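You operate a simulated robot arm through the tools that you are given. There is no shell and no other tool. Be economical: measure what you need, move in short steps, check, and stop when the job is done.

You run a simulated two-armed robot. Do the job below in one go: nothing can be reset, and whatever is moved stays where it is left.

TASK
Hold the winder on the joint table steady with one hand and flip the winder catch the other way with the other.
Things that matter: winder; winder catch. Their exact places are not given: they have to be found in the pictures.

The check looks at the end state, three seconds after you hand in, the way a careful person would. Anything else that was tipped, shoved, dropped, spilled or broken makes it a failure.

THE ROBOT
Two 7-joint arms with two-finger parallel grippers on one trunk, on a base that drives. Base frame: it is fixed to the floor where the robot stands at the start and does not move with it; the origin is under the middle of the robot, x ahead of it, y to its left, z up; the surface under the hand at the start is at about z = 0.86. Readings come in m, degrees, newtons and seconds.
The left shoulder is at the start at [0.036, 0.101, 1.186], the right one opposite. With the tool pointing down near the work surface each hand reaches from about 0.18 to 0.52 m from the robot's upright axis, wherever it stands, measured 20 degrees to its own side. Places, roughly: winder catch [0.5, 0, 0.9]. Payload 2.4 kg a hand.
The TCP of each hand is the grasp point between the finger pads, 0.024 m short of the fingertips. In the tool frame z runs along the fingers and y along their closing line. The gripper opens to 0.068 m. The fingers are 0.017 m wide and 0.01 m thick; the gripper's body (0.04 by 0.07 m) begins 0.041 m behind the TCP.
Orientation is that of the tool frame in the base frame, as a unit quaternion [x, y, z, w]. With the fingers straight down and closing along the base's y, the tool's x points along the base's -x, its y along +y and its z along -z.

THE INTERFACE
- The arms move only by the tool step_arm. It takes "left_moves", "right_moves" or both (then of equal length, played together; a hand with none holds still); each is a list of rows, each a list of 7 numbers: the shift along the tool's x, y, z in units of 30 mm (1.0 is 30 mm), then the turn, a rotation vector about the tool's x, y, z in units of 5 degrees (1.0 is 5 degrees), then the closure, from 0 (fully open) to 1 (shut). In form: [[dx, dy, dz, rx, ry, rz, gripper], ...]. A call has 1 to 20 rows; each row shifts and turns the commanded pose from where the row before left it, along the tool's axes as they then stand. A call with a number of a shift or a turn outside -1 to 1 is refused whole. Each row takes 0.2 s and may step no farther than 0.05 m and 8.6 degrees from the row before; otherwise, or with a gripper value out of range, the whole call is refused. A pose out of reach is approached as far as the arm can. The call stops where the force on the tool passes 40 N (or 10 N more than at its start, if that is more) or the arm is blocked; 0.2 s more then pass. Each finger travels about 0.072 m/s and halts on what it meets, pressing with about 36 N; the grip force reading is that of the motor and also rises with nothing between the fingers. The clock runs only during rows and for 0.2 s after the last one: add rows that do not move to give the fingers time. It gives the time, the measured TCP pose, the force on the tool (base axes), the opening and the grip force at its end, in the units of the frame above (readings bear some noise), with the torque about the TCP (base axes, N m) and any sound that the robot's microphone picked up.
- Cameras (640 x 400 px; columns grow to the right, rows downward): "scene" is now at [0.1201, 0.0172, 1.353]; the picture's right is [0.21, -0.98, 0.00], its down [-0.50, -0.10, -0.86] and it looks along [0.84, 0.18, -0.51] (base axes); focal length 214 px, centre (320, 200). "left" rides on the left gripper at [0.084, -0.011, -0.075] in its tool frame; the picture's right is [0.13, 0.99, 0.00], its down [-0.60, 0.08, -0.79] and it looks along [-0.79, 0.10, 0.61] (tool axes); focal length 251 px, centre (320, 200). "right" rides on the right gripper at [0.084, 0.011, -0.075] in its tool frame; the picture's right is [-0.13, 0.99, 0.00], its down [-0.60, -0.08, -0.79] and it looks along [-0.79, -0.10, 0.61] (tool axes); focal length 251 px, centre (320, 200).
- get_image(camera): a new picture of that camera. The clock stands still meanwhile.
- lift_body(by): slides the trunk up (or, below 0, down) by that many m; the arms and the scene camera ride with it, the base frame stays. It gives what a move gives, with no picture.
- base_move(legs): drives the robot by 1 to 6 legs, each [ahead, left, turn to the left] in m, m and degrees, along the robot's own axes; the way and the turn of a leg run together, so that a leg with both is an arc; at most 1.5 m and 180 degrees a leg. The arms and the cameras ride along, it lands a little off, and it stops where it bumps. It gives what a move gives.
- pan_tilt(pan, tilt): turns the head with the scene camera to pan (to the left, within 86 degrees either way) and tilt (down, from -29 to 69), counted from straight ahead of the robot. It gives what a move gives.
- measure_at(camera, pixels): for up to 12 pixels [column, row] of the newest picture of that camera ("zoom" is the newest enlarged one), the place [x, y, z] in the base frame of the surface seen there, good to about 0.003 m. The clock stands still meanwhile.
- close_up(camera, box): a new picture of the part [left, top, right, bottom] of that camera's present view, enlarged. The clock stands still meanwhile.
- job_done(): hands the job in; it is judged then, once.

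Work in short steps. Measure before you move; look again where a grasp or a placing could have gone wrong, and mend it. You have 80 turns and 70 pictures in all, those below and enlarged ones among them. Open the grippers and draw the arms clear of the work before you hand the job in, unless the task says otherwise; then end with one line.

The tools are called by a JSON object that holds its "api" and its "payload". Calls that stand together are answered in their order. step_arm: Moves the arms, as the interface text tells. Its arguments: {"type":"object","properties":{"left_moves":{"type":"array"},"right_moves":{"type":"array"}},"required":[]} The other tools are called the same way: lift_body (by) slides the trunk up or down; base_move (legs) drives the base; pan_tilt (pan, tilt) turns the head that bears the scene camera; get_image (camera) takes a picture; measure_at (camera, pixels) gives the place of the surface under pixels of a picture; close_up (camera, box) takes an enlarged picture of a part of a camera's view; job_done () hands the job in.

At the start:

```text
clock: 0.0
left_tcp_pos: [0.3888, 0.2594, 1.227]
left_ee_rot: [-0.001, 1.0, 0.0, 0.0]
left_ft_force: [0.9, 0.2, 0.1]
left_moment: [-0.03, 0.02, -0.02]
left_finger_gap: 0.068
left_grasp_force: 0.1
right_tcp_pos: [0.3637, -0.0959, 1.277]
right_ee_rot: [0.0, 1.0, 0.0, 0.0]
right_ft_force: [0.6, 0.1, 0.0]
right_moment: [0.0, 0.02, -0.01]
right_finger_gap: 0.068
right_grasp_force: 0.1
trunk travel left (down, up): [-0.4, 0.45]
robot x, y, heading: [0.0005, 0.0013, 0.1]
head pan, tilt: [11.9, 30.4]
```

scene: 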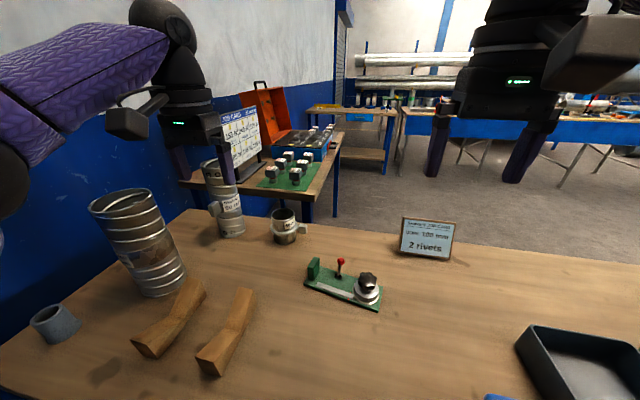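
right: 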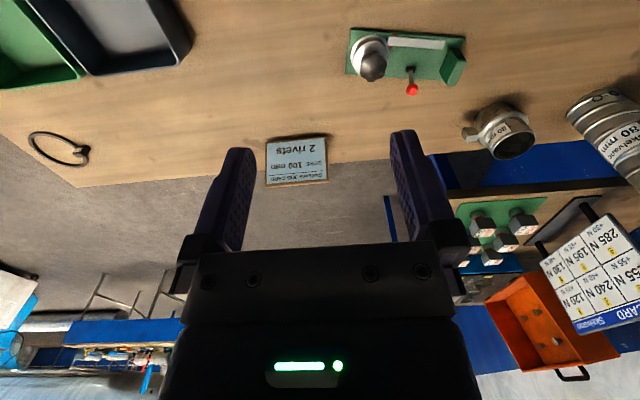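
left: 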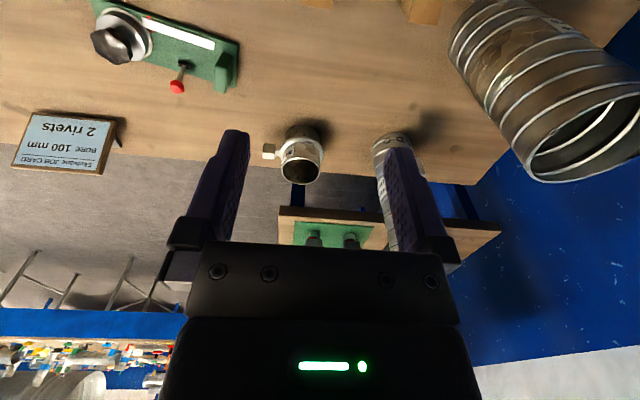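

The winder appears as the green base with a knob and a red-tipped lever near scene pixels (345,283). I take an enlarged view.

{"api": "close_up", "payload": {"camera": "scene", "box": [290, 240, 400, 320]}}

{"api": "close_up", "payload": {"camera": "right", "box": [330, 10, 490, 110]}}

{"api": "close_up", "payload": {"camera": "left", "box": [80, 0, 250, 106]}}

```text
5.00 times, centred on (345, 280) of scene
```

zoom: 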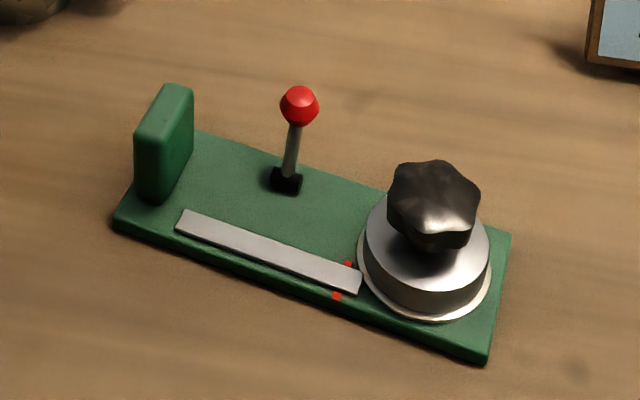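

```text
4.00 times, centred on (410, 60) of right
```

zoom: 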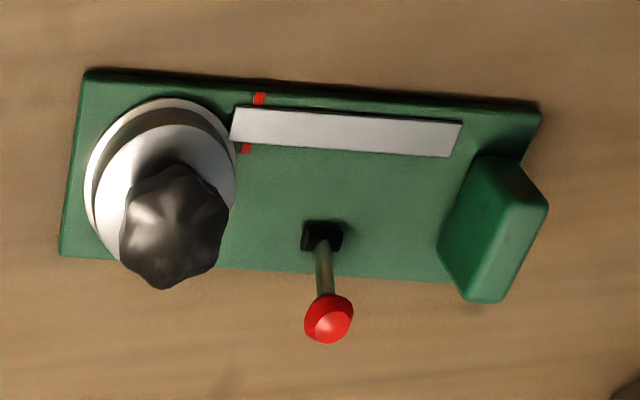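

```text
3.76 times, centred on (165, 53) of left
```

zoom: 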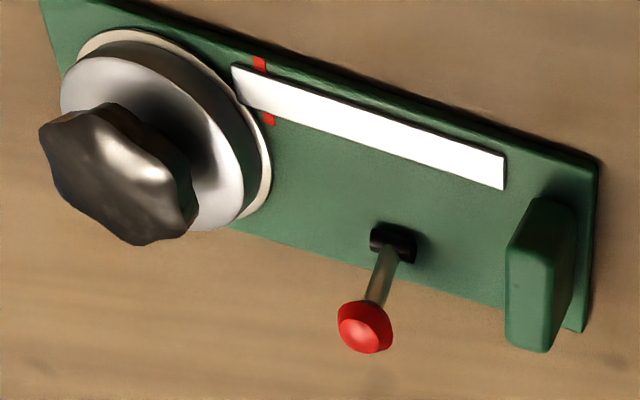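

The lever with the red ball (zoom 300,105) looks like the catch, and the upright green block at the other end like a holding handle. I re-zoom and measure the parts.

{"api": "close_up", "payload": {"camera": "scene", "box": [290, 240, 400, 320]}}

{"api": "measure_at", "payload": {"camera": "zoom", "pixels": [[300, 105], [292, 150], [286, 186], [435, 200], [165, 110], [118, 222], [485, 355], [508, 240], [200, 136], [152, 170], [375, 230], [80, 300]]}}

```text
5.00 times, centred on (345, 280) of scene
```

zoom: 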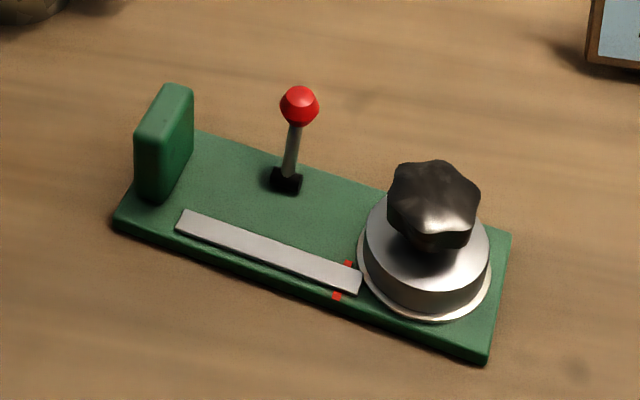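

```text
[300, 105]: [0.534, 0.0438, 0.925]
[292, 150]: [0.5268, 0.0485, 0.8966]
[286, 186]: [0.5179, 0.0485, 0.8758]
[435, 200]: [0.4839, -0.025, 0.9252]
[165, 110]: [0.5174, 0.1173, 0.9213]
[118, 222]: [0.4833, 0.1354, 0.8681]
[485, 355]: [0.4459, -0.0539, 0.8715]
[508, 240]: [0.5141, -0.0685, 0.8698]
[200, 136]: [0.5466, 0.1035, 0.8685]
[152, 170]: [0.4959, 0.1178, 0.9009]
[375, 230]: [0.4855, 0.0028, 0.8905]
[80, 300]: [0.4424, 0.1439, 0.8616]
```

The catch leans away from the robot (base about [0.522,0.048], ball about [0.54,0.044,0.922]), so it must go toward the robot. Reach is marginal, so I look down to see whether the base can move closer.

{"api": "pan_tilt", "payload": {"pan": 0, "tilt": 65}}

{"api": "get_image", "payload": {"camera": "scene"}}

```text
clock: 1.0
left_tcp_pos: [0.3891, 0.2587, 1.2274]
left_ee_rot: [0.0, 1.0, 0.001, 0.0]
left_ft_force: [-0.2, -0.3, -0.4]
left_moment: [0.0, 0.01, 0.01]
left_finger_gap: 0.068
left_grasp_force: 0.0
right_tcp_pos: [0.3635, -0.0969, 1.2776]
right_ee_rot: [0.0, 1.0, 0.0, 0.0]
right_ft_force: [0.3, 0.2, -0.6]
right_moment: [-0.01, -0.01, 0.0]
right_finger_gap: 0.0682
right_grasp_force: 0.1
trunk travel left (down, up): [-0.4, 0.45]
robot x, y, heading: [-0.0026, -0.002, -0.1]
head pan, tilt: [0.0, 65.0]
```

```text
62 pictures are left
```

scene: 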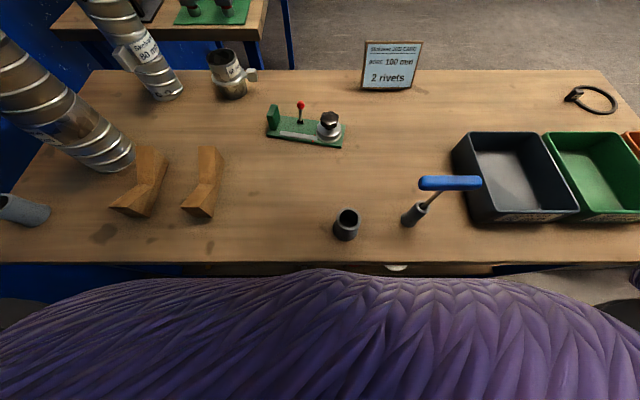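

I measure the table's near edge (row ~262) and the trunk front, and the nearby objects the arms must avoid.

{"api": "measure_at", "payload": {"camera": "scene", "pixels": [[320, 258], [150, 258], [320, 275], [200, 290], [346, 210], [450, 183], [205, 150], [393, 45], [10, 310]]}}

{"api": "close_up", "payload": {"camera": "scene", "box": [256, 90, 356, 152]}}

```text
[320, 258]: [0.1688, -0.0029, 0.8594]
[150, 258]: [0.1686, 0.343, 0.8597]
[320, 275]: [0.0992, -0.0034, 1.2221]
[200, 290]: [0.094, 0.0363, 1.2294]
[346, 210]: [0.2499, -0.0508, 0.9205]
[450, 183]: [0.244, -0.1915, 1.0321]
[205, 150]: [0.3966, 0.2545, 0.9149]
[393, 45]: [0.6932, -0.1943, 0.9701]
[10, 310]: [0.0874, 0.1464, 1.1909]
```

```text
6.40 times, centred on (306, 121) of scene
```

zoom: 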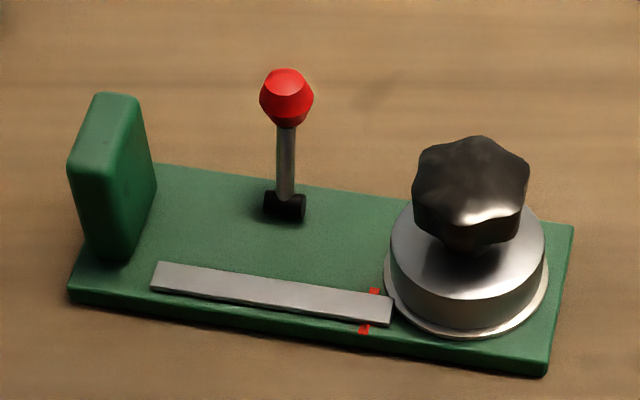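

The pivot's cylinder lies along the plate, so the catch swings toward and away from the robot. The table edge is at x=0.169 and the chest at 0.099 well above it, so I drive a small step ahead for reach.

{"api": "base_move", "payload": {"legs": [[0.04, 0, 0]]}}

```text
clock: 1.9
left_tcp_pos: [0.427, 0.2592, 1.2272]
left_ee_rot: [-0.001, 1.0, 0.001, 0.0]
left_ft_force: [-0.2, 0.3, 0.0]
left_moment: [0.02, -0.01, -0.03]
left_finger_gap: 0.0681
left_grasp_force: 0.0
right_tcp_pos: [0.4033, -0.0957, 1.2772]
right_ee_rot: [-0.001, 1.0, 0.0, 0.0]
right_ft_force: [0.7, 0.3, 0.1]
right_moment: [0.01, -0.01, -0.01]
right_finger_gap: 0.068
right_grasp_force: 0.1
trunk travel left (down, up): [-0.4, 0.45]
robot x, y, heading: [0.0347, -0.0026, 0.1]
head pan, tilt: [0.0, 65.0]
```

No bump; I go a bit further.

{"api": "base_move", "payload": {"legs": [[0.045, 0, 0]]}}

{"api": "pan_tilt", "payload": {"pan": 5, "tilt": 45}}

{"api": "get_image", "payload": {"camera": "scene"}}

```text
clock: 2.7
left_tcp_pos: [0.4274, 0.2589, 1.2266]
left_ee_rot: [-0.001, 1.0, 0.0, 0.0]
left_ft_force: [-0.3, 0.1, 0.3]
left_moment: [0.0, -0.01, -0.03]
left_finger_gap: 0.0681
left_grasp_force: 0.0
right_tcp_pos: [0.4048, -0.0961, 1.2765]
right_ee_rot: [-0.001, 1.0, 0.0, 0.0]
right_ft_force: [0.4, -0.1, -0.3]
right_moment: [-0.01, 0.01, -0.01]
right_finger_gap: 0.0678
right_grasp_force: 0.1
trunk travel left (down, up): [-0.4, 0.45]
robot x, y, heading: [0.0429, -0.0007, 0.2]
head pan, tilt: [0.0, 65.0]
stopped in leg 1: the robot was blocked; the commanded pose is now the measured one
```

```text
clock: 3.5
left_tcp_pos: [0.4272, 0.2593, 1.2268]
left_ee_rot: [-0.001, 1.0, 0.0, 0.0]
left_ft_force: [-0.8, -0.5, 0.6]
left_moment: [0.02, 0.01, 0.04]
left_finger_gap: 0.0678
left_grasp_force: 0.0
right_tcp_pos: [0.4029, -0.0962, 1.2767]
right_ee_rot: [-0.001, 1.0, 0.0, 0.0]
right_ft_force: [0.6, -0.7, -0.7]
right_moment: [0.02, -0.02, 0.01]
right_finger_gap: 0.0681
right_grasp_force: 0.1
trunk travel left (down, up): [-0.4, 0.45]
robot x, y, heading: [0.0345, -0.0028, 0.0]
head pan, tilt: [5.0, 45.0]
```

```text
60 pictures are left
```

scene: 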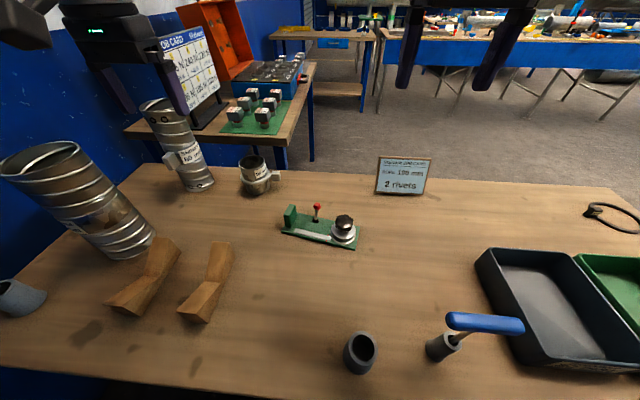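

The base stopped at x≈0.035. I re-measure the winder after the bump in an enlarged view.

{"api": "close_up", "payload": {"camera": "scene", "box": [270, 190, 374, 255]}}

{"api": "measure_at", "payload": {"camera": "scene", "pixels": [[317, 206], [291, 211], [289, 219], [295, 214], [344, 222], [285, 231], [355, 247], [361, 233]]}}

```text
6.15 times, centred on (322, 222) of scene
```

zoom: 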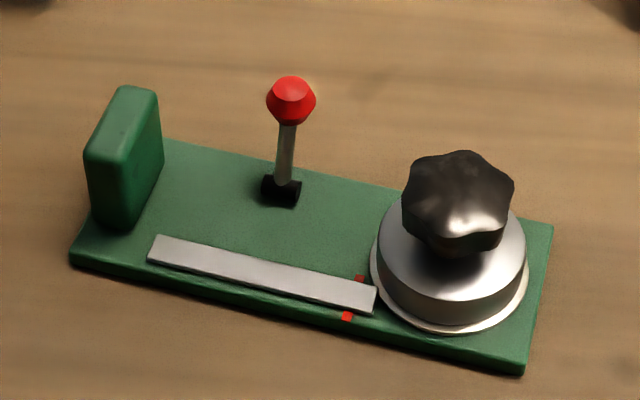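

```text
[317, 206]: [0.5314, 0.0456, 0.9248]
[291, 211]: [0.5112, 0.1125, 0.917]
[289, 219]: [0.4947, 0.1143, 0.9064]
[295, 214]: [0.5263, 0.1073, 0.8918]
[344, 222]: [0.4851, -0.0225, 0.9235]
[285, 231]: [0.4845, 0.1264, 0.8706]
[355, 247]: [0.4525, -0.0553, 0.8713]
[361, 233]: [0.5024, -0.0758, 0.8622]
```

{"api": "measure_at", "payload": {"camera": "zoom", "pixels": [[125, 90], [155, 95], [90, 155], [118, 162], [106, 195], [112, 220], [150, 150], [292, 90], [292, 110], [286, 150], [282, 190], [530, 300]]}}

```text
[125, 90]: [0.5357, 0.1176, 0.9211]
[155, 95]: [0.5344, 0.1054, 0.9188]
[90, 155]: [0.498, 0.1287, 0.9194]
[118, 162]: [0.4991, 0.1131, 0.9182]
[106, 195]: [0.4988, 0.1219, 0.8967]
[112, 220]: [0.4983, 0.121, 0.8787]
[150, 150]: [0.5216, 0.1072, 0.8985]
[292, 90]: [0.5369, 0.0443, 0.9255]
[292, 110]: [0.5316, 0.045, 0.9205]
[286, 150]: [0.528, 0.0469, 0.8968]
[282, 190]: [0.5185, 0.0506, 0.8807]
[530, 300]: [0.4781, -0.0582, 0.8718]
```

The handle block is centred near [0.516,0.117], top z 0.92, yawed about -12°, ~0.018 thick. I yaw the left hand to match and bring it above the block.

{"api": "step_arm", "payload": {"left_moves": [[0, 0, 0, 0, 0, 1.15, 0], [0, 0, 0, 0, 0, 1.15, 0], [-0.62, -0.68, 0.98, 0, 0, 0, 0], [-0.62, -0.68, 0.98, 0, 0, 0, 0], [-0.62, -0.68, 0.98, 0, 0, 0, 0], [-0.62, -0.68, 0.98, 0, 0, 0, 0], [-0.62, -0.68, 0.98, 0, 0, 0, 0], [-0.62, -0.68, 0.98, 0, 0, 0, 0], [0, 0, 0, 0, 0, 0, 0]]}}

{"api": "get_image", "payload": {"camera": "left"}}

```text
refused: 1.15 is not a number from -1 to 1
```

```text
58 pictures are left
```

left: 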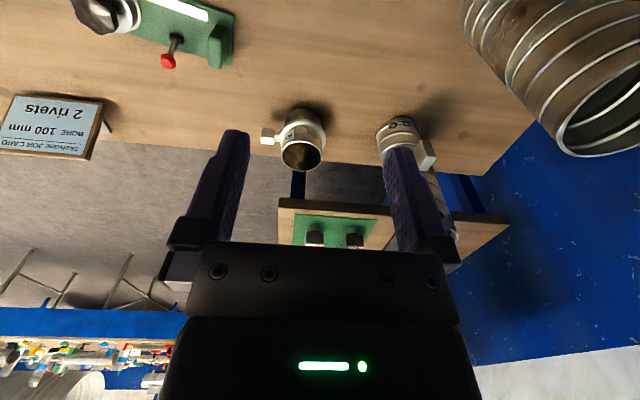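

The call was refused because one turn exceeded 1; I split the yaw into three rows.

{"api": "step_arm", "payload": {"left_moves": [[0, 0, 0, 0, 0, 0.8, 0], [0, 0, 0, 0, 0, 0.8, 0], [0, 0, 0, 0, 0, 0.7, 0], [-0.62, -0.68, 0.98, 0, 0, 0, 0], [-0.62, -0.68, 0.98, 0, 0, 0, 0], [-0.62, -0.68, 0.98, 0, 0, 0, 0], [-0.62, -0.68, 0.98, 0, 0, 0, 0], [-0.62, -0.68, 0.98, 0, 0, 0, 0], [-0.62, -0.68, 0.98, 0, 0, 0, 0], [0, 0, 0, 0, 0, 0, 0]]}}

{"api": "get_image", "payload": {"camera": "left"}}

{"api": "get_image", "payload": {"camera": "scene"}}

```text
clock: 5.7
left_tcp_pos: [0.5148, 0.1145, 1.0493]
left_ee_rot: [0.099, 0.995, 0.001, -0.001]
left_ft_force: [-0.2, 0.0, -0.6]
left_moment: [0.02, 0.01, -0.05]
left_finger_gap: 0.068
left_grasp_force: 0.1
right_tcp_pos: [0.4045, -0.0961, 1.2763]
right_ee_rot: [-0.001, 1.0, 0.0, 0.0]
right_ft_force: [0.2, 0.1, 0.3]
right_moment: [-0.03, 0.01, 0.05]
right_finger_gap: 0.0679
right_grasp_force: 0.0
trunk travel left (down, up): [-0.4, 0.45]
robot x, y, heading: [0.0425, -0.0008, 0.3]
head pan, tilt: [5.0, 45.0]
```

```text
57 pictures are left
```

left: 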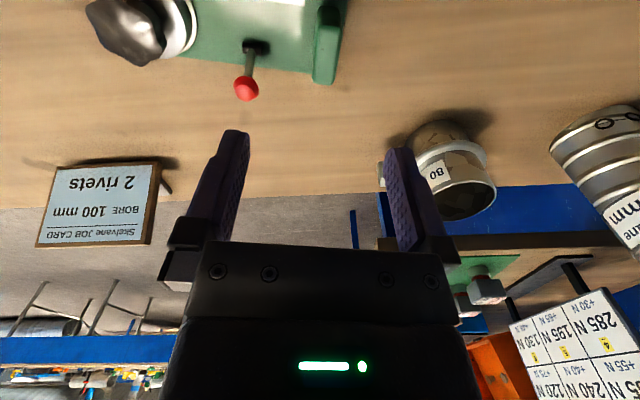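

```text
56 pictures are left
```

scene: 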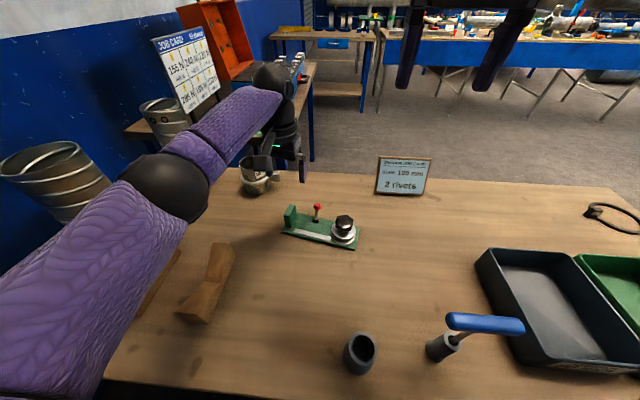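

The block lines up between the left fingers (left view around (325,40)). I lower straight down over it in two parts.

{"api": "step_arm", "payload": {"left_moves": [[0, 0.08, 0.9, 0, 0, 0, 0], [0, 0, 0.9, 0, 0, 0, 0], [0, 0, 0.9, 0, 0, 0, 0], [0, 0, 0, 0, 0, 0, 0]]}}

{"api": "get_image", "payload": {"camera": "left"}}

{"api": "close_up", "payload": {"camera": "scene", "box": [250, 150, 378, 250]}}

```text
clock: 6.7
left_tcp_pos: [0.5141, 0.12, 0.9685]
left_ee_rot: [0.1, 0.995, 0.0, -0.001]
left_ft_force: [-0.2, -0.2, 1.3]
left_moment: [-0.02, -0.02, 0.0]
left_finger_gap: 0.0681
left_grasp_force: 0.1
right_tcp_pos: [0.4034, -0.0955, 1.2763]
right_ee_rot: [-0.001, 1.0, 0.0, 0.0]
right_ft_force: [0.5, -0.3, -0.6]
right_moment: [0.04, 0.03, 0.01]
right_finger_gap: 0.0681
right_grasp_force: 0.0
trunk travel left (down, up): [-0.4, 0.45]
robot x, y, heading: [0.0401, -0.003, 0.3]
head pan, tilt: [5.0, 45.0]
```

```text
55 pictures are left
```

left: 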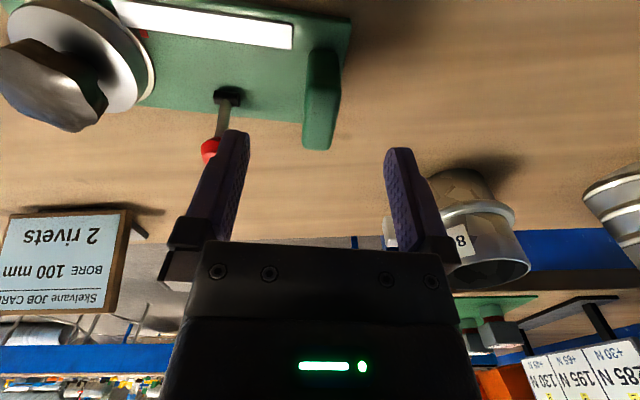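

```text
4.00 times, centred on (314, 200) of scene
```

zoom: 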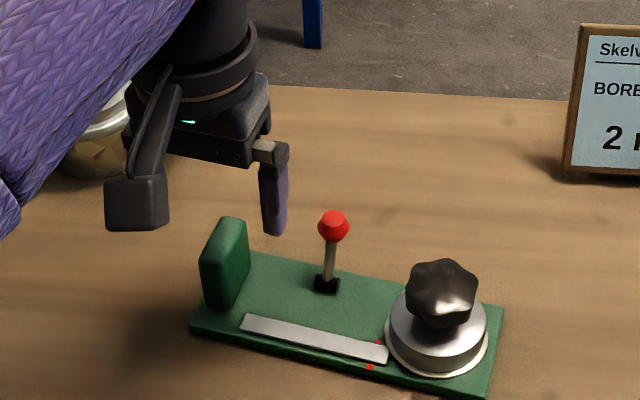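

Clear to go lower; I descend the last ~60 mm with the fingers straddling the block.

{"api": "step_arm", "payload": {"left_moves": [[0, -0.1, 0.7, 0, 0, 0, 0], [0, 0, 0.7, 0, 0, 0, 0], [0, 0, 0.65, 0, 0, 0, 0], [0, 0, 0, 0, 0, 0, 0]]}}

{"api": "get_image", "payload": {"camera": "left"}}

{"api": "close_up", "payload": {"camera": "scene", "box": [250, 150, 378, 250]}}

```text
clock: 7.7
left_tcp_pos: [0.5121, 0.1156, 0.9082]
left_ee_rot: [0.099, 0.995, 0.0, 0.0]
left_ft_force: [0.2, -0.2, 0.1]
left_moment: [-0.02, 0.0, 0.01]
left_finger_gap: 0.0681
left_grasp_force: 0.1
right_tcp_pos: [0.4042, -0.0958, 1.2754]
right_ee_rot: [-0.001, 1.0, 0.0, 0.001]
right_ft_force: [-0.5, -0.8, -0.4]
right_moment: [0.0, 0.0, 0.01]
right_finger_gap: 0.0681
right_grasp_force: 0.0
trunk travel left (down, up): [-0.4, 0.45]
robot x, y, heading: [0.0356, 0.0013, 0.3]
head pan, tilt: [5.0, 45.0]
```

```text
53 pictures are left
```

left: 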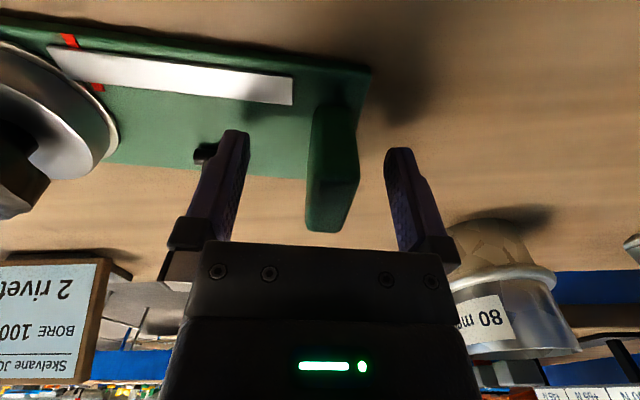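

```text
4.00 times, centred on (314, 200) of scene
```

zoom: 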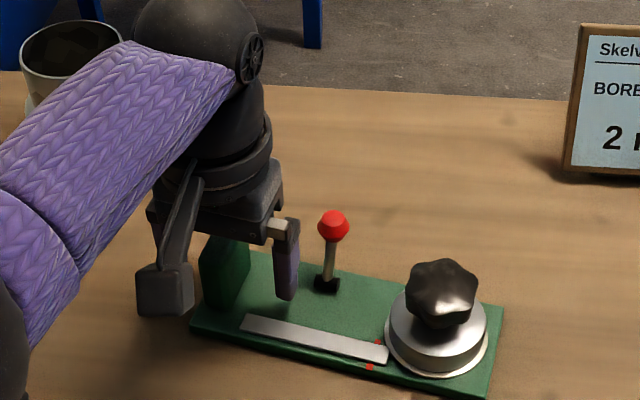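

The block sits slightly toward tool +y (block col ~330 vs finger centre ~317). I shift 3 mm and close partway to check centring.

{"api": "step_arm", "payload": {"left_moves": [[0, 0.1, 0, 0, 0, 0, 0.3], [0, 0, 0, 0, 0, 0, 0.6], [0, 0, 0, 0, 0, 0, 0.6], [0, 0, 0, 0, 0, 0, 0.6]]}}

{"api": "close_up", "payload": {"camera": "left", "box": [200, 80, 440, 240]}}

```text
clock: 8.7
left_tcp_pos: [0.5132, 0.1179, 0.9085]
left_ee_rot: [0.098, 0.995, 0.0, 0.0]
left_ft_force: [0.6, 0.6, -1.0]
left_moment: [-0.02, 0.01, 0.0]
left_finger_gap: 0.0272
left_grasp_force: 0.0
right_tcp_pos: [0.4029, -0.0948, 1.2762]
right_ee_rot: [-0.002, 1.0, 0.001, 0.0]
right_ft_force: [-0.1, 0.9, 0.3]
right_moment: [0.03, 0.0, -0.02]
right_finger_gap: 0.0678
right_grasp_force: 0.0
trunk travel left (down, up): [-0.4, 0.45]
robot x, y, heading: [0.0375, -0.0004, -0.0]
head pan, tilt: [5.0, 45.0]
```

```text
2.50 times, centred on (320, 160) of left
```

zoom: 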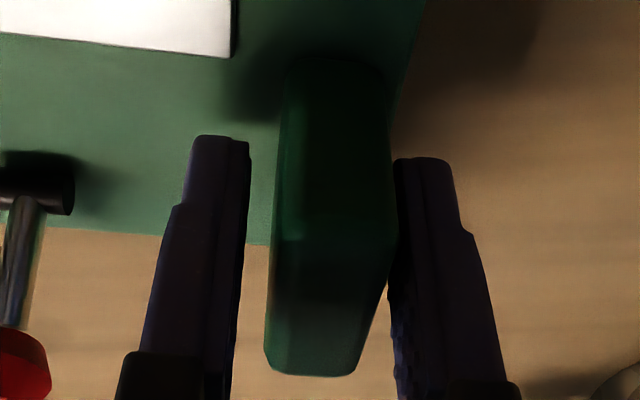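

The right finger is nearly touching while the left has some gap; I shift 2 mm more to tool +y and close.

{"api": "step_arm", "payload": {"left_moves": [[0, 0.07, 0, 0, 0, 0, 0.6], [0, 0, 0, 0, 0, 0, 0.75], [0, 0, 0, 0, 0, 0, 0.85], [0, 0, 0, 0, 0, 0, 1], [0, 0, 0, 0, 0, 0, 1]]}}

{"api": "get_image", "payload": {"camera": "left"}}

{"api": "close_up", "payload": {"camera": "scene", "box": [250, 150, 378, 250]}}

{"api": "measure_at", "payload": {"camera": "zoom", "pixels": [[334, 222], [334, 235], [329, 265], [325, 287], [445, 285], [490, 395], [345, 228], [322, 228]]}}

```text
clock: 9.9
left_tcp_pos: [0.5126, 0.1206, 0.9085]
left_ee_rot: [0.099, 0.995, 0.0, 0.0]
left_ft_force: [-0.1, -1.5, 0.6]
left_moment: [-0.1, -0.15, -0.07]
left_finger_gap: 0.0198
left_grasp_force: 36.1
right_tcp_pos: [0.4033, -0.0961, 1.2753]
right_ee_rot: [-0.002, 1.0, 0.0, 0.0]
right_ft_force: [-0.1, 0.4, -0.3]
right_moment: [0.0, -0.03, -0.03]
right_finger_gap: 0.0679
right_grasp_force: 0.0
trunk travel left (down, up): [-0.4, 0.45]
robot x, y, heading: [0.0419, 0.0027, 0.1]
head pan, tilt: [5.0, 45.0]
```

```text
50 pictures are left
```

left: 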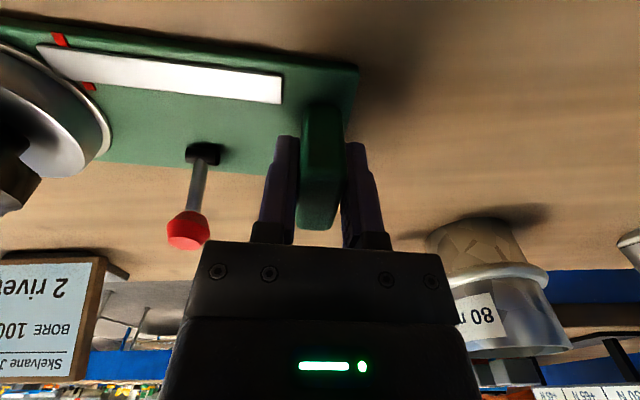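

```text
4.00 times, centred on (314, 200) of scene
```

zoom: 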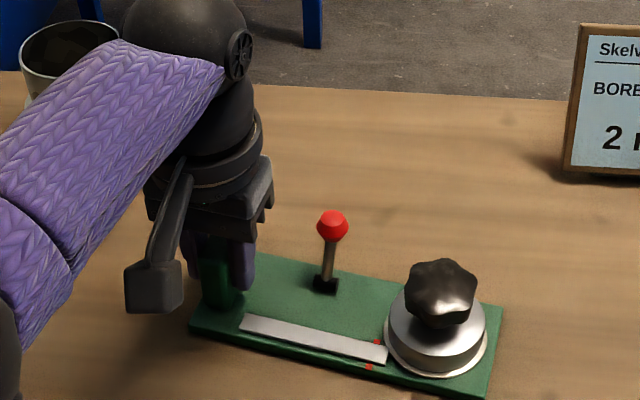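

```text
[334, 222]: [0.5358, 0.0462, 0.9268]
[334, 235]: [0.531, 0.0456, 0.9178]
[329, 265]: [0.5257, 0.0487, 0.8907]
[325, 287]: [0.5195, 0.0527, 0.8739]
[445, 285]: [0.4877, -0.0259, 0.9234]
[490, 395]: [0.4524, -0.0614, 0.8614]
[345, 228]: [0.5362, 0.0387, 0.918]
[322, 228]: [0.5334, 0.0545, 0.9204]
```

The left hand holds the block (gap 0.0198, 36 N). The ball is at about [0.540,0.046,0.920]. Now I turn the right hand (yaw -11.5°, leaning to the right 20°, pitched forward 15°) while it is high.

{"api": "step_arm", "payload": {"left_moves": [[0, 0, 0, 0, 0, 0, 1], [0, 0, 0, 0, 0, 0, 1], [0, 0, 0, 0, 0, 0, 1], [0, 0, 0, 0, 0, 0, 1], [0, 0, 0, 0, 0, 0, 1], [0, 0, 0, 0, 0, 0, 1], [0, 0, 0, 0, 0, 0, 1], [0, 0, 0, 0, 0, 0, 1], [0, 0, 0, 0, 0, 0, 1], [0, 0, 0, 0, 0, 0, 1], [0, 0, 0, 0, 0, 0, 1], [0, 0, 0, 0, 0, 0, 1], [0, 0, 0, 0, 0, 0, 1], [0, 0, 0, 0, 0, 0, 1], [0, 0, 0, 0, 0, 0, 1]], "right_moves": [[0, 0, 0, 0, 0, 0.8, 0.5], [0, 0, 0, 0, 0, 0.8, 0.5], [0, 0, 0, 0, 0, 0.7, 0.5], [0, 0, 0, -1, 0, 0, 0.5], [0, 0, 0, -1, 0, 0, 0.5], [0, 0, 0, -1, 0, 0, 0.5], [0, 0, 0, -1, 0, 0, 0.5], [0, 0, 0, 0, -1, 0, 0.5], [0, 0, 0, 0, -1, 0, 0.5], [0, 0, 0, 0, -1, 0, 0.5], [0, 0.105, 0.985, 0, 0, 0, 0.5], [0, 0.105, 0.985, 0, 0, 0, 0.5], [0, 0.105, 0.985, 0, 0, 0, 0.5], [0, 0.105, 0.985, 0, 0, 0, 0.5], [0, 0, 0, 0, 0, 0, 0.5]]}}

{"api": "get_image", "payload": {"camera": "right"}}

{"api": "get_image", "payload": {"camera": "scene"}}

```text
clock: 13.1
left_tcp_pos: [0.5135, 0.1205, 0.9096]
left_ee_rot: [0.099, 0.995, 0.0, 0.0]
left_ft_force: [0.0, -0.4, -0.4]
left_moment: [-0.04, 0.02, -0.08]
left_finger_gap: 0.0196
left_grasp_force: 36.3
right_tcp_pos: [0.445, -0.0496, 1.1707]
right_ee_rot: [0.119, 0.969, 0.16, 0.145]
right_ft_force: [0.5, 0.4, -0.8]
right_moment: [0.01, -0.01, -0.01]
right_finger_gap: 0.034
right_grasp_force: 0.0
trunk travel left (down, up): [-0.4, 0.45]
robot x, y, heading: [0.039, 0.0021, -0.0]
head pan, tilt: [5.0, 45.0]
```

```text
48 pictures are left
```

right: 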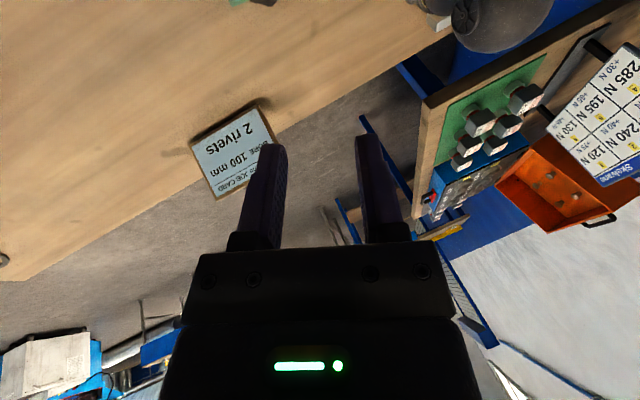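

```text
47 pictures are left
```

scene: 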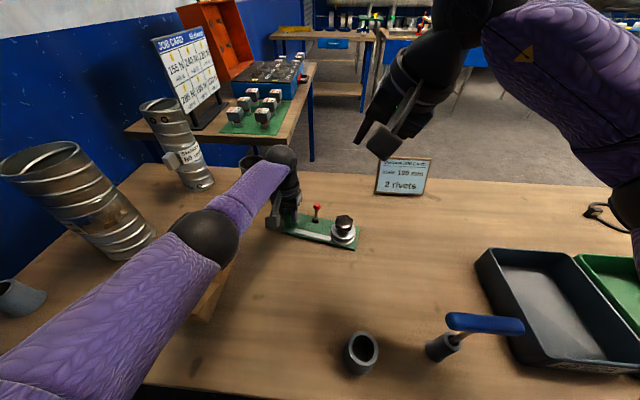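

Orientation is as planned. I continue along the tool axis to a pregrasp point 80 mm short of the ball.

{"api": "step_arm", "payload": {"right_moves": [[0, 0.096, 0.97, 0, 0, 0, 0.5], [0, 0.096, 0.97, 0, 0, 0, 0.5], [0, 0.096, 0.97, 0, 0, 0, 0.5], [0, 0.096, 0.97, 0, 0, 0, 0.5], [0, 0.096, 0.97, 0, 0, 0, 0.5], [0, 0.096, 0.97, 0, 0, 0, 0.5], [0, 0.096, 0.97, 0, 0, 0, 0.5], [0, 0, 0, 0, 0, 0, 0.5]]}}

{"api": "get_image", "payload": {"camera": "right"}}

{"api": "close_up", "payload": {"camera": "scene", "box": [240, 120, 400, 260]}}

```text
clock: 14.9
left_tcp_pos: [0.5129, 0.1207, 0.9101]
left_ee_rot: [0.099, 0.995, 0.0, 0.0]
left_ft_force: [-0.4, 0.9, -0.2]
left_moment: [-0.06, 0.02, -0.08]
left_finger_gap: 0.0201
left_grasp_force: 36.2
right_tcp_pos: [0.5133, 0.0234, 0.9973]
right_ee_rot: [0.119, 0.969, 0.159, 0.146]
right_ft_force: [0.6, -0.2, -0.7]
right_moment: [0.0, -0.04, -0.01]
right_finger_gap: 0.0341
right_grasp_force: 0.2
trunk travel left (down, up): [-0.4, 0.45]
robot x, y, heading: [0.0415, 0.003, 0.1]
head pan, tilt: [5.0, 45.0]
```

```text
46 pictures are left
```

right: 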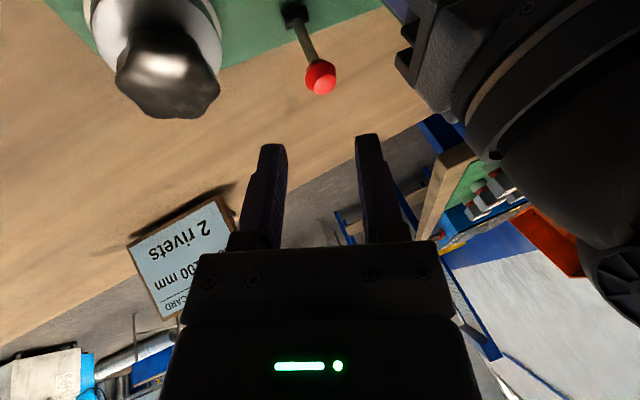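

```text
2.86 times, centred on (320, 190) of scene
```

zoom: 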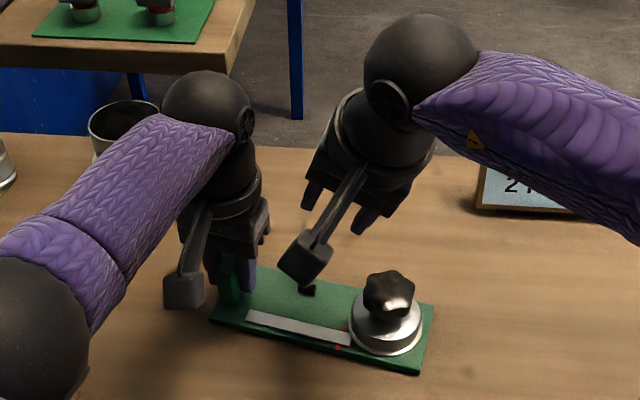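

The ball is centred ahead of the right fingers (right view (320,78)). I measure it from this camera.

{"api": "measure_at", "payload": {"camera": "right", "pixels": [[320, 70], [325, 85], [309, 50], [295, 20], [308, 78], [333, 72]]}}

```text
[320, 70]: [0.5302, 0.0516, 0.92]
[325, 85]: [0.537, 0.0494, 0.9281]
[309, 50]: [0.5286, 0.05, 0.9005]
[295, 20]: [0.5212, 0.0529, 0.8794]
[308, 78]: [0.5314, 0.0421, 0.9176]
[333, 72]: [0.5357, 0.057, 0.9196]
```

Ball centre ≈ [0.5385,0.049,0.9195]. I advance ~85 mm along the tool axis so the fingers straddle it.

{"api": "step_arm", "payload": {"right_moves": [[0.09, 0.06, 0.9, 0, 0, 0, 0.5], [0, 0, 0.9, 0, 0, 0, 0.5], [0, 0, 0.5, 0, 0, 0, 0.5], [0, 0, 0, 0, 0, 0, 0.5]]}}

{"api": "get_image", "payload": {"camera": "right"}}

{"api": "get_image", "payload": {"camera": "left"}}

```text
clock: 15.9
left_tcp_pos: [0.5122, 0.1212, 0.91]
left_ee_rot: [0.1, 0.995, 0.0, 0.0]
left_ft_force: [-0.6, -0.3, 0.2]
left_moment: [-0.04, 0.02, -0.01]
left_finger_gap: 0.0196
left_grasp_force: 36.4
right_tcp_pos: [0.5335, 0.0441, 0.933]
right_ee_rot: [0.119, 0.969, 0.158, 0.145]
right_ft_force: [-0.2, -0.3, -0.7]
right_moment: [-0.02, 0.02, -0.03]
right_finger_gap: 0.0337
right_grasp_force: 0.0
trunk travel left (down, up): [-0.4, 0.45]
robot x, y, heading: [0.0371, -0.0005, 0.4]
head pan, tilt: [5.0, 45.0]
```

```text
44 pictures are left
```

right: 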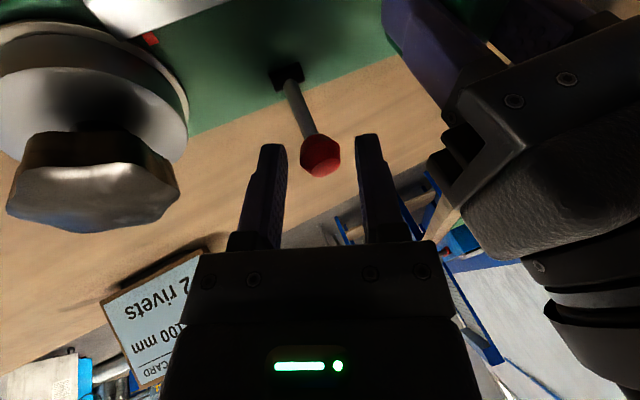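

```text
43 pictures are left
```

left: 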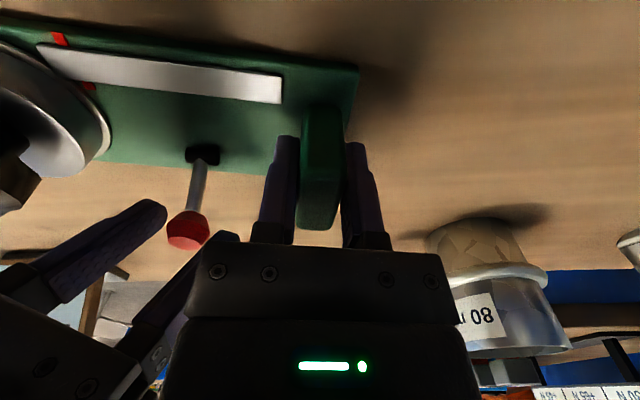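

The ball is centred between the right fingertips (right view (320,155)) with about 15 mm between the two hands. I advance ~14 mm and close gently on the ball.

{"api": "step_arm", "payload": {"right_moves": [[0, 0, 0.45, 0, 0, 0, 0.5], [0, 0, 0, 0, 0, 0, 0.6], [0, 0, 0, 0, 0, 0, 0.7], [0, 0, 0, 0, 0, 0, 0.8], [0, 0, 0, 0, 0, 0, 0.9], [0, 0, 0, 0, 0, 0, 0.9]]}}

{"api": "get_image", "payload": {"camera": "right"}}

```text
clock: 17.3
left_tcp_pos: [0.5133, 0.1209, 0.9097]
left_ee_rot: [0.099, 0.995, 0.0, -0.001]
left_ft_force: [-2.3, -1.1, 0.5]
left_moment: [-0.01, -0.01, -0.1]
left_finger_gap: 0.0199
left_grasp_force: 35.7
right_tcp_pos: [0.5356, 0.0488, 0.9186]
right_ee_rot: [0.12, 0.969, 0.159, 0.144]
right_ft_force: [1.6, 0.4, -0.4]
right_moment: [-0.04, -0.09, -0.02]
right_finger_gap: 0.0208
right_grasp_force: 36.2
trunk travel left (down, up): [-0.4, 0.45]
robot x, y, heading: [0.0382, -0.0027, -0.2]
head pan, tilt: [5.0, 45.0]
```

```text
42 pictures are left
```

right: 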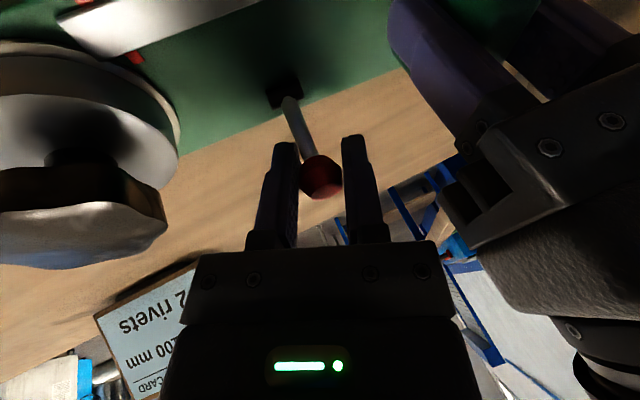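

The ball is gripped (gap 0.0208). I now pull it toward the robot along an arc in 6 mm steps.

{"api": "step_arm", "payload": {"left_moves": [[0, 0, 0, 0, 0, 0, 1], [0, 0, 0, 0, 0, 0, 1], [0, 0, 0, 0, 0, 0, 1], [0, 0, 0, 0, 0, 0, 1]], "right_moves": [[0.185, 0.011, -0.08, 0, 0, 0, 0.9], [0.185, 0.011, -0.08, 0, 0, 0, 0.9], [0.193, 0, -0.052, 0, 0, 0, 0.9], [0, 0, 0, 0, 0, 0, 0.9]]}}

{"api": "get_image", "payload": {"camera": "right"}}

```text
clock: 18.3
left_tcp_pos: [0.5127, 0.1221, 0.9082]
left_ee_rot: [0.099, 0.995, 0.001, -0.001]
left_ft_force: [-8.2, 25.5, 2.6]
left_moment: [-0.1, 0.24, -0.45]
left_finger_gap: 0.0216
left_grasp_force: 36.0
right_tcp_pos: [0.5198, 0.0502, 0.921]
right_ee_rot: [0.121, 0.969, 0.158, 0.146]
right_ft_force: [14.4, -27.3, 8.5]
right_moment: [-0.64, -0.76, -0.24]
right_finger_gap: 0.0214
right_grasp_force: 35.5
trunk travel left (down, up): [-0.4, 0.45]
robot x, y, heading: [0.0413, 0.0005, 0.2]
head pan, tilt: [5.0, 45.0]
```

```text
41 pictures are left
```

right: 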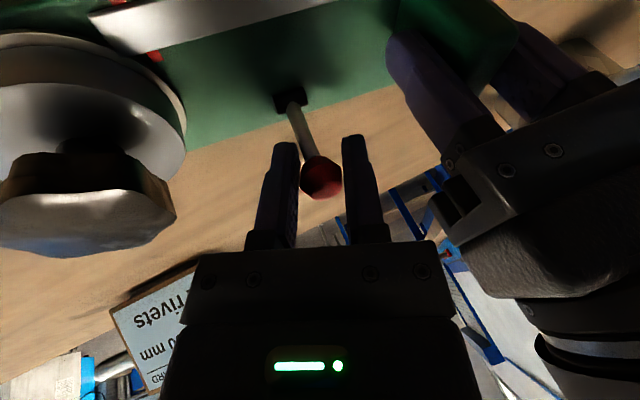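

The catch moved, but there is a ±26 N side force in y (hand drifting too far to the left). I relax ~2 mm toward -y, then read again.

{"api": "step_arm", "payload": {"right_moves": [[-0.02, -0.07, -0.02, 0, 0, 0, 0.9], [0, 0, 0, 0, 0, 0, 0.9]]}}

{"api": "get_image", "payload": {"camera": "left"}}

```text
clock: 18.9
left_tcp_pos: [0.5123, 0.122, 0.9095]
left_ee_rot: [0.099, 0.995, 0.001, -0.001]
left_ft_force: [-10.2, 24.8, 0.0]
left_moment: [0.47, 0.9, -0.63]
left_finger_gap: 0.0216
left_grasp_force: 35.8
right_tcp_pos: [0.519, 0.0499, 0.922]
right_ee_rot: [0.118, 0.969, 0.159, 0.146]
right_ft_force: [12.5, -19.6, 8.6]
right_moment: [-0.53, -0.6, -0.13]
right_finger_gap: 0.021
right_grasp_force: 35.8
trunk travel left (down, up): [-0.4, 0.45]
robot x, y, heading: [0.0395, 0.0009, -0.0]
head pan, tilt: [5.0, 45.0]
```

```text
40 pictures are left
```

left: 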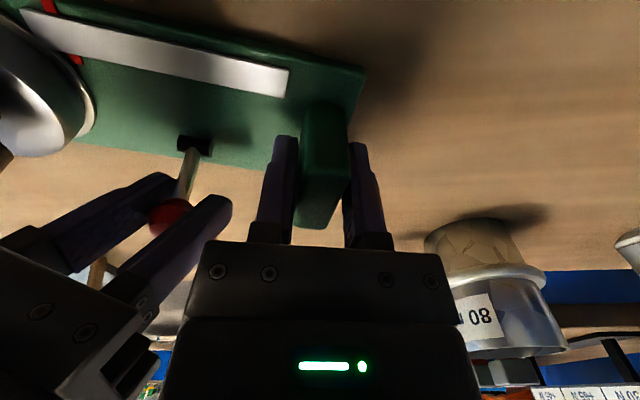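

The plate seems to have yawed slightly in the left grip. I check the lever lean and plate position before continuing.

{"api": "measure_at", "payload": {"camera": "left", "pixels": [[195, 145], [188, 170], [168, 212], [364, 70], [290, 85], [45, 120], [360, 68], [70, 15]]}}

{"api": "get_image", "payload": {"camera": "right"}}

{"api": "measure_at", "payload": {"camera": "right", "pixels": [[290, 95], [303, 130], [320, 175], [150, 55]]}}

{"api": "close_up", "payload": {"camera": "scene", "box": [240, 150, 390, 260]}}

```text
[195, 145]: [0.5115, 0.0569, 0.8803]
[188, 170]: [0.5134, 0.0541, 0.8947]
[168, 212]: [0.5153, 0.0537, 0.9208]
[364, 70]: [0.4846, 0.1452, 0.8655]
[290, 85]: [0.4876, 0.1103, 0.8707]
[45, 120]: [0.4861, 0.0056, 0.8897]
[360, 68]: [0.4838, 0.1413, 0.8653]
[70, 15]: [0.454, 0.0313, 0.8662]
```

```text
39 pictures are left
```

right: 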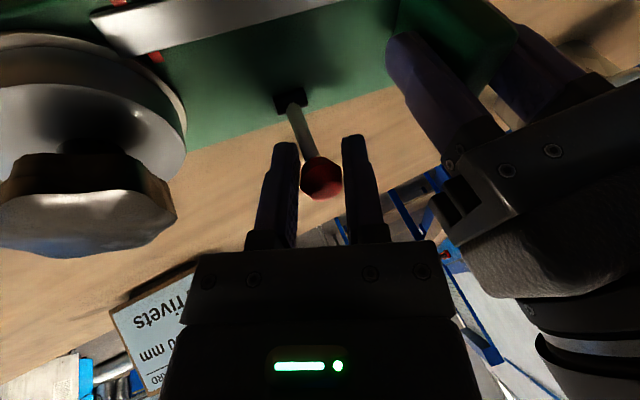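

```text
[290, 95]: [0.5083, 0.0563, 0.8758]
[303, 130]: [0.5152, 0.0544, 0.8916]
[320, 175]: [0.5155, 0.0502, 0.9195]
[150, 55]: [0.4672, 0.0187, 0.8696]
```

```text
3.64 times, centred on (315, 205) of scene
```

zoom: 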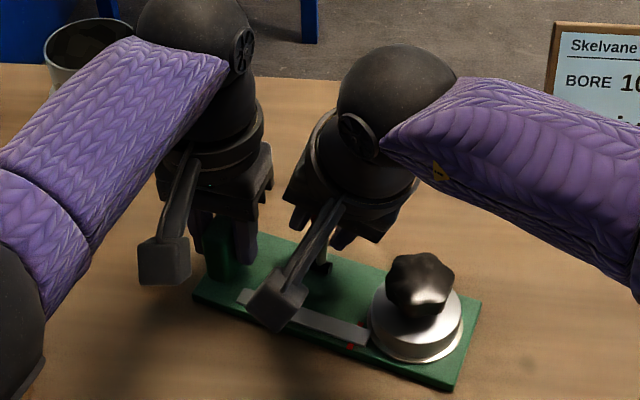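

The pinched ball can't rotate in the pads, so the pull mainly yawed the winder in the left grip. I push it back the same way to square it up, then will release and hook the ball from behind instead.

{"api": "step_arm", "payload": {"right_moves": [[-0.185, 0.02, 0.06, 0, 0, 0, 0.9], [-0.185, 0.02, 0.08, 0, 0, 0, 0.9], [-0.175, 0.01, 0.09, 0, 0, 0, 0.9], [0, 0, 0, 0, 0, 0, 0.9]]}}

{"api": "get_image", "payload": {"camera": "left"}}

```text
clock: 19.9
left_tcp_pos: [0.5128, 0.121, 0.9106]
left_ee_rot: [0.1, 0.995, -0.001, 0.002]
left_ft_force: [20.6, 3.3, -9.5]
left_moment: [0.4, -0.66, 0.7]
left_finger_gap: 0.0206
left_grasp_force: 35.6
right_tcp_pos: [0.5345, 0.0498, 0.9227]
right_ee_rot: [0.119, 0.969, 0.16, 0.145]
right_ft_force: [-25.7, 0.3, 22.0]
right_moment: [-0.58, 1.32, 0.45]
right_finger_gap: 0.0221
right_grasp_force: 36.6
trunk travel left (down, up): [-0.4, 0.45]
robot x, y, heading: [0.036, 0.003, 0.3]
head pan, tilt: [5.0, 45.0]
```

```text
37 pictures are left
```

left: 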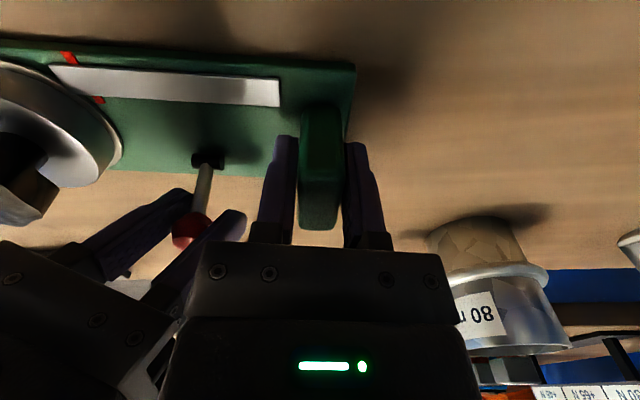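

The plate is back near its original yaw. I open the right fingers in place and back off along the tool axis by ~45 mm.

{"api": "step_arm", "payload": {"right_moves": [[0.06, 0, -0.06, 0, 0, 0, 0.9], [0, 0, 0, 0, 0, 0, 0.8], [0, 0, 0, 0, 0, 0, 0.6], [0, 0, 0, 0, 0, 0, 0.45], [0, 0, 0, 0, 0, 0, 0.45], [0, 0, -0.8, 0, 0, 0, 0.45], [0, 0, -0.8, 0, 0, 0, 0.45], [0, 0, 0, 0, 0, 0, 0.45]]}}

{"api": "get_image", "payload": {"camera": "right"}}

{"api": "get_image", "payload": {"camera": "left"}}

```text
clock: 21.7
left_tcp_pos: [0.5124, 0.1217, 0.91]
left_ee_rot: [0.1, 0.995, 0.0, 0.0]
left_ft_force: [-0.6, 1.5, 3.0]
left_moment: [0.04, -0.15, 0.24]
left_finger_gap: 0.02
left_grasp_force: 35.9
right_tcp_pos: [0.5191, 0.0332, 0.965]
right_ee_rot: [0.119, 0.969, 0.158, 0.145]
right_ft_force: [0.2, -0.7, -1.0]
right_moment: [0.03, 0.03, -0.02]
right_finger_gap: 0.0374
right_grasp_force: 0.0
trunk travel left (down, up): [-0.4, 0.45]
robot x, y, heading: [0.0392, -0.0014, 0.1]
head pan, tilt: [5.0, 45.0]
```

```text
36 pictures are left
```

right: 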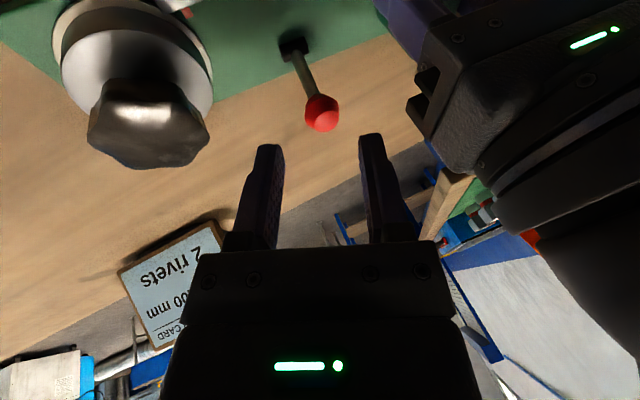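

```text
35 pictures are left
```

left: 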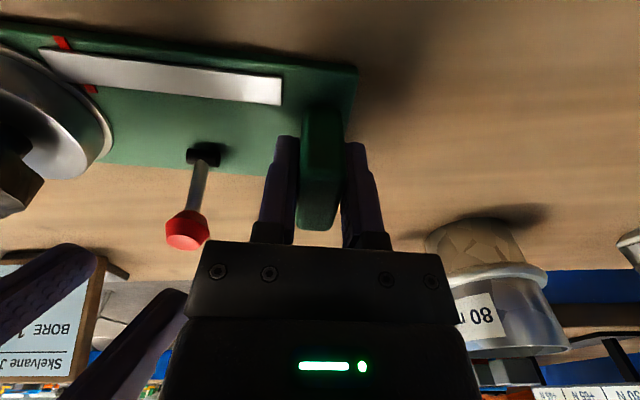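

The winder is back where it was with the lever still away. I close the right fingers and move over to a point beyond the ball for a hooking push.

{"api": "step_arm", "payload": {"right_moves": [[0, 0, -0.5, 0, 0, 0, 0.6], [0, 0, -0.5, 0, 0, 0, 0.8], [-0.52, 0.08, 0.38, 0, 0, 0, 1], [-0.52, 0.08, 0.38, 0, 0, 0, 1], [0, 0, 0, 0, 0, 0, 1], [0, 0, 0, 0, 0, 0, 1]]}}

{"api": "get_image", "payload": {"camera": "right"}}

```text
clock: 23.1
left_tcp_pos: [0.5121, 0.1211, 0.9098]
left_ee_rot: [0.099, 0.995, 0.0, 0.0]
left_ft_force: [-1.5, 0.2, 1.2]
left_moment: [-0.06, 0.08, 0.18]
left_finger_gap: 0.0194
left_grasp_force: 36.0
right_tcp_pos: [0.546, 0.0273, 0.9804]
right_ee_rot: [0.119, 0.969, 0.159, 0.145]
right_ft_force: [0.5, 0.1, 0.1]
right_moment: [0.01, 0.02, -0.04]
right_finger_gap: 0.0
right_grasp_force: 23.7
trunk travel left (down, up): [-0.4, 0.45]
robot x, y, heading: [0.0419, -0.001, 0.0]
head pan, tilt: [5.0, 45.0]
```

```text
34 pictures are left
```

right: 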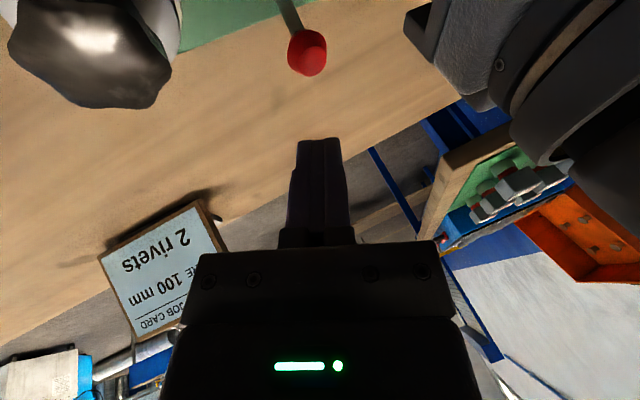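

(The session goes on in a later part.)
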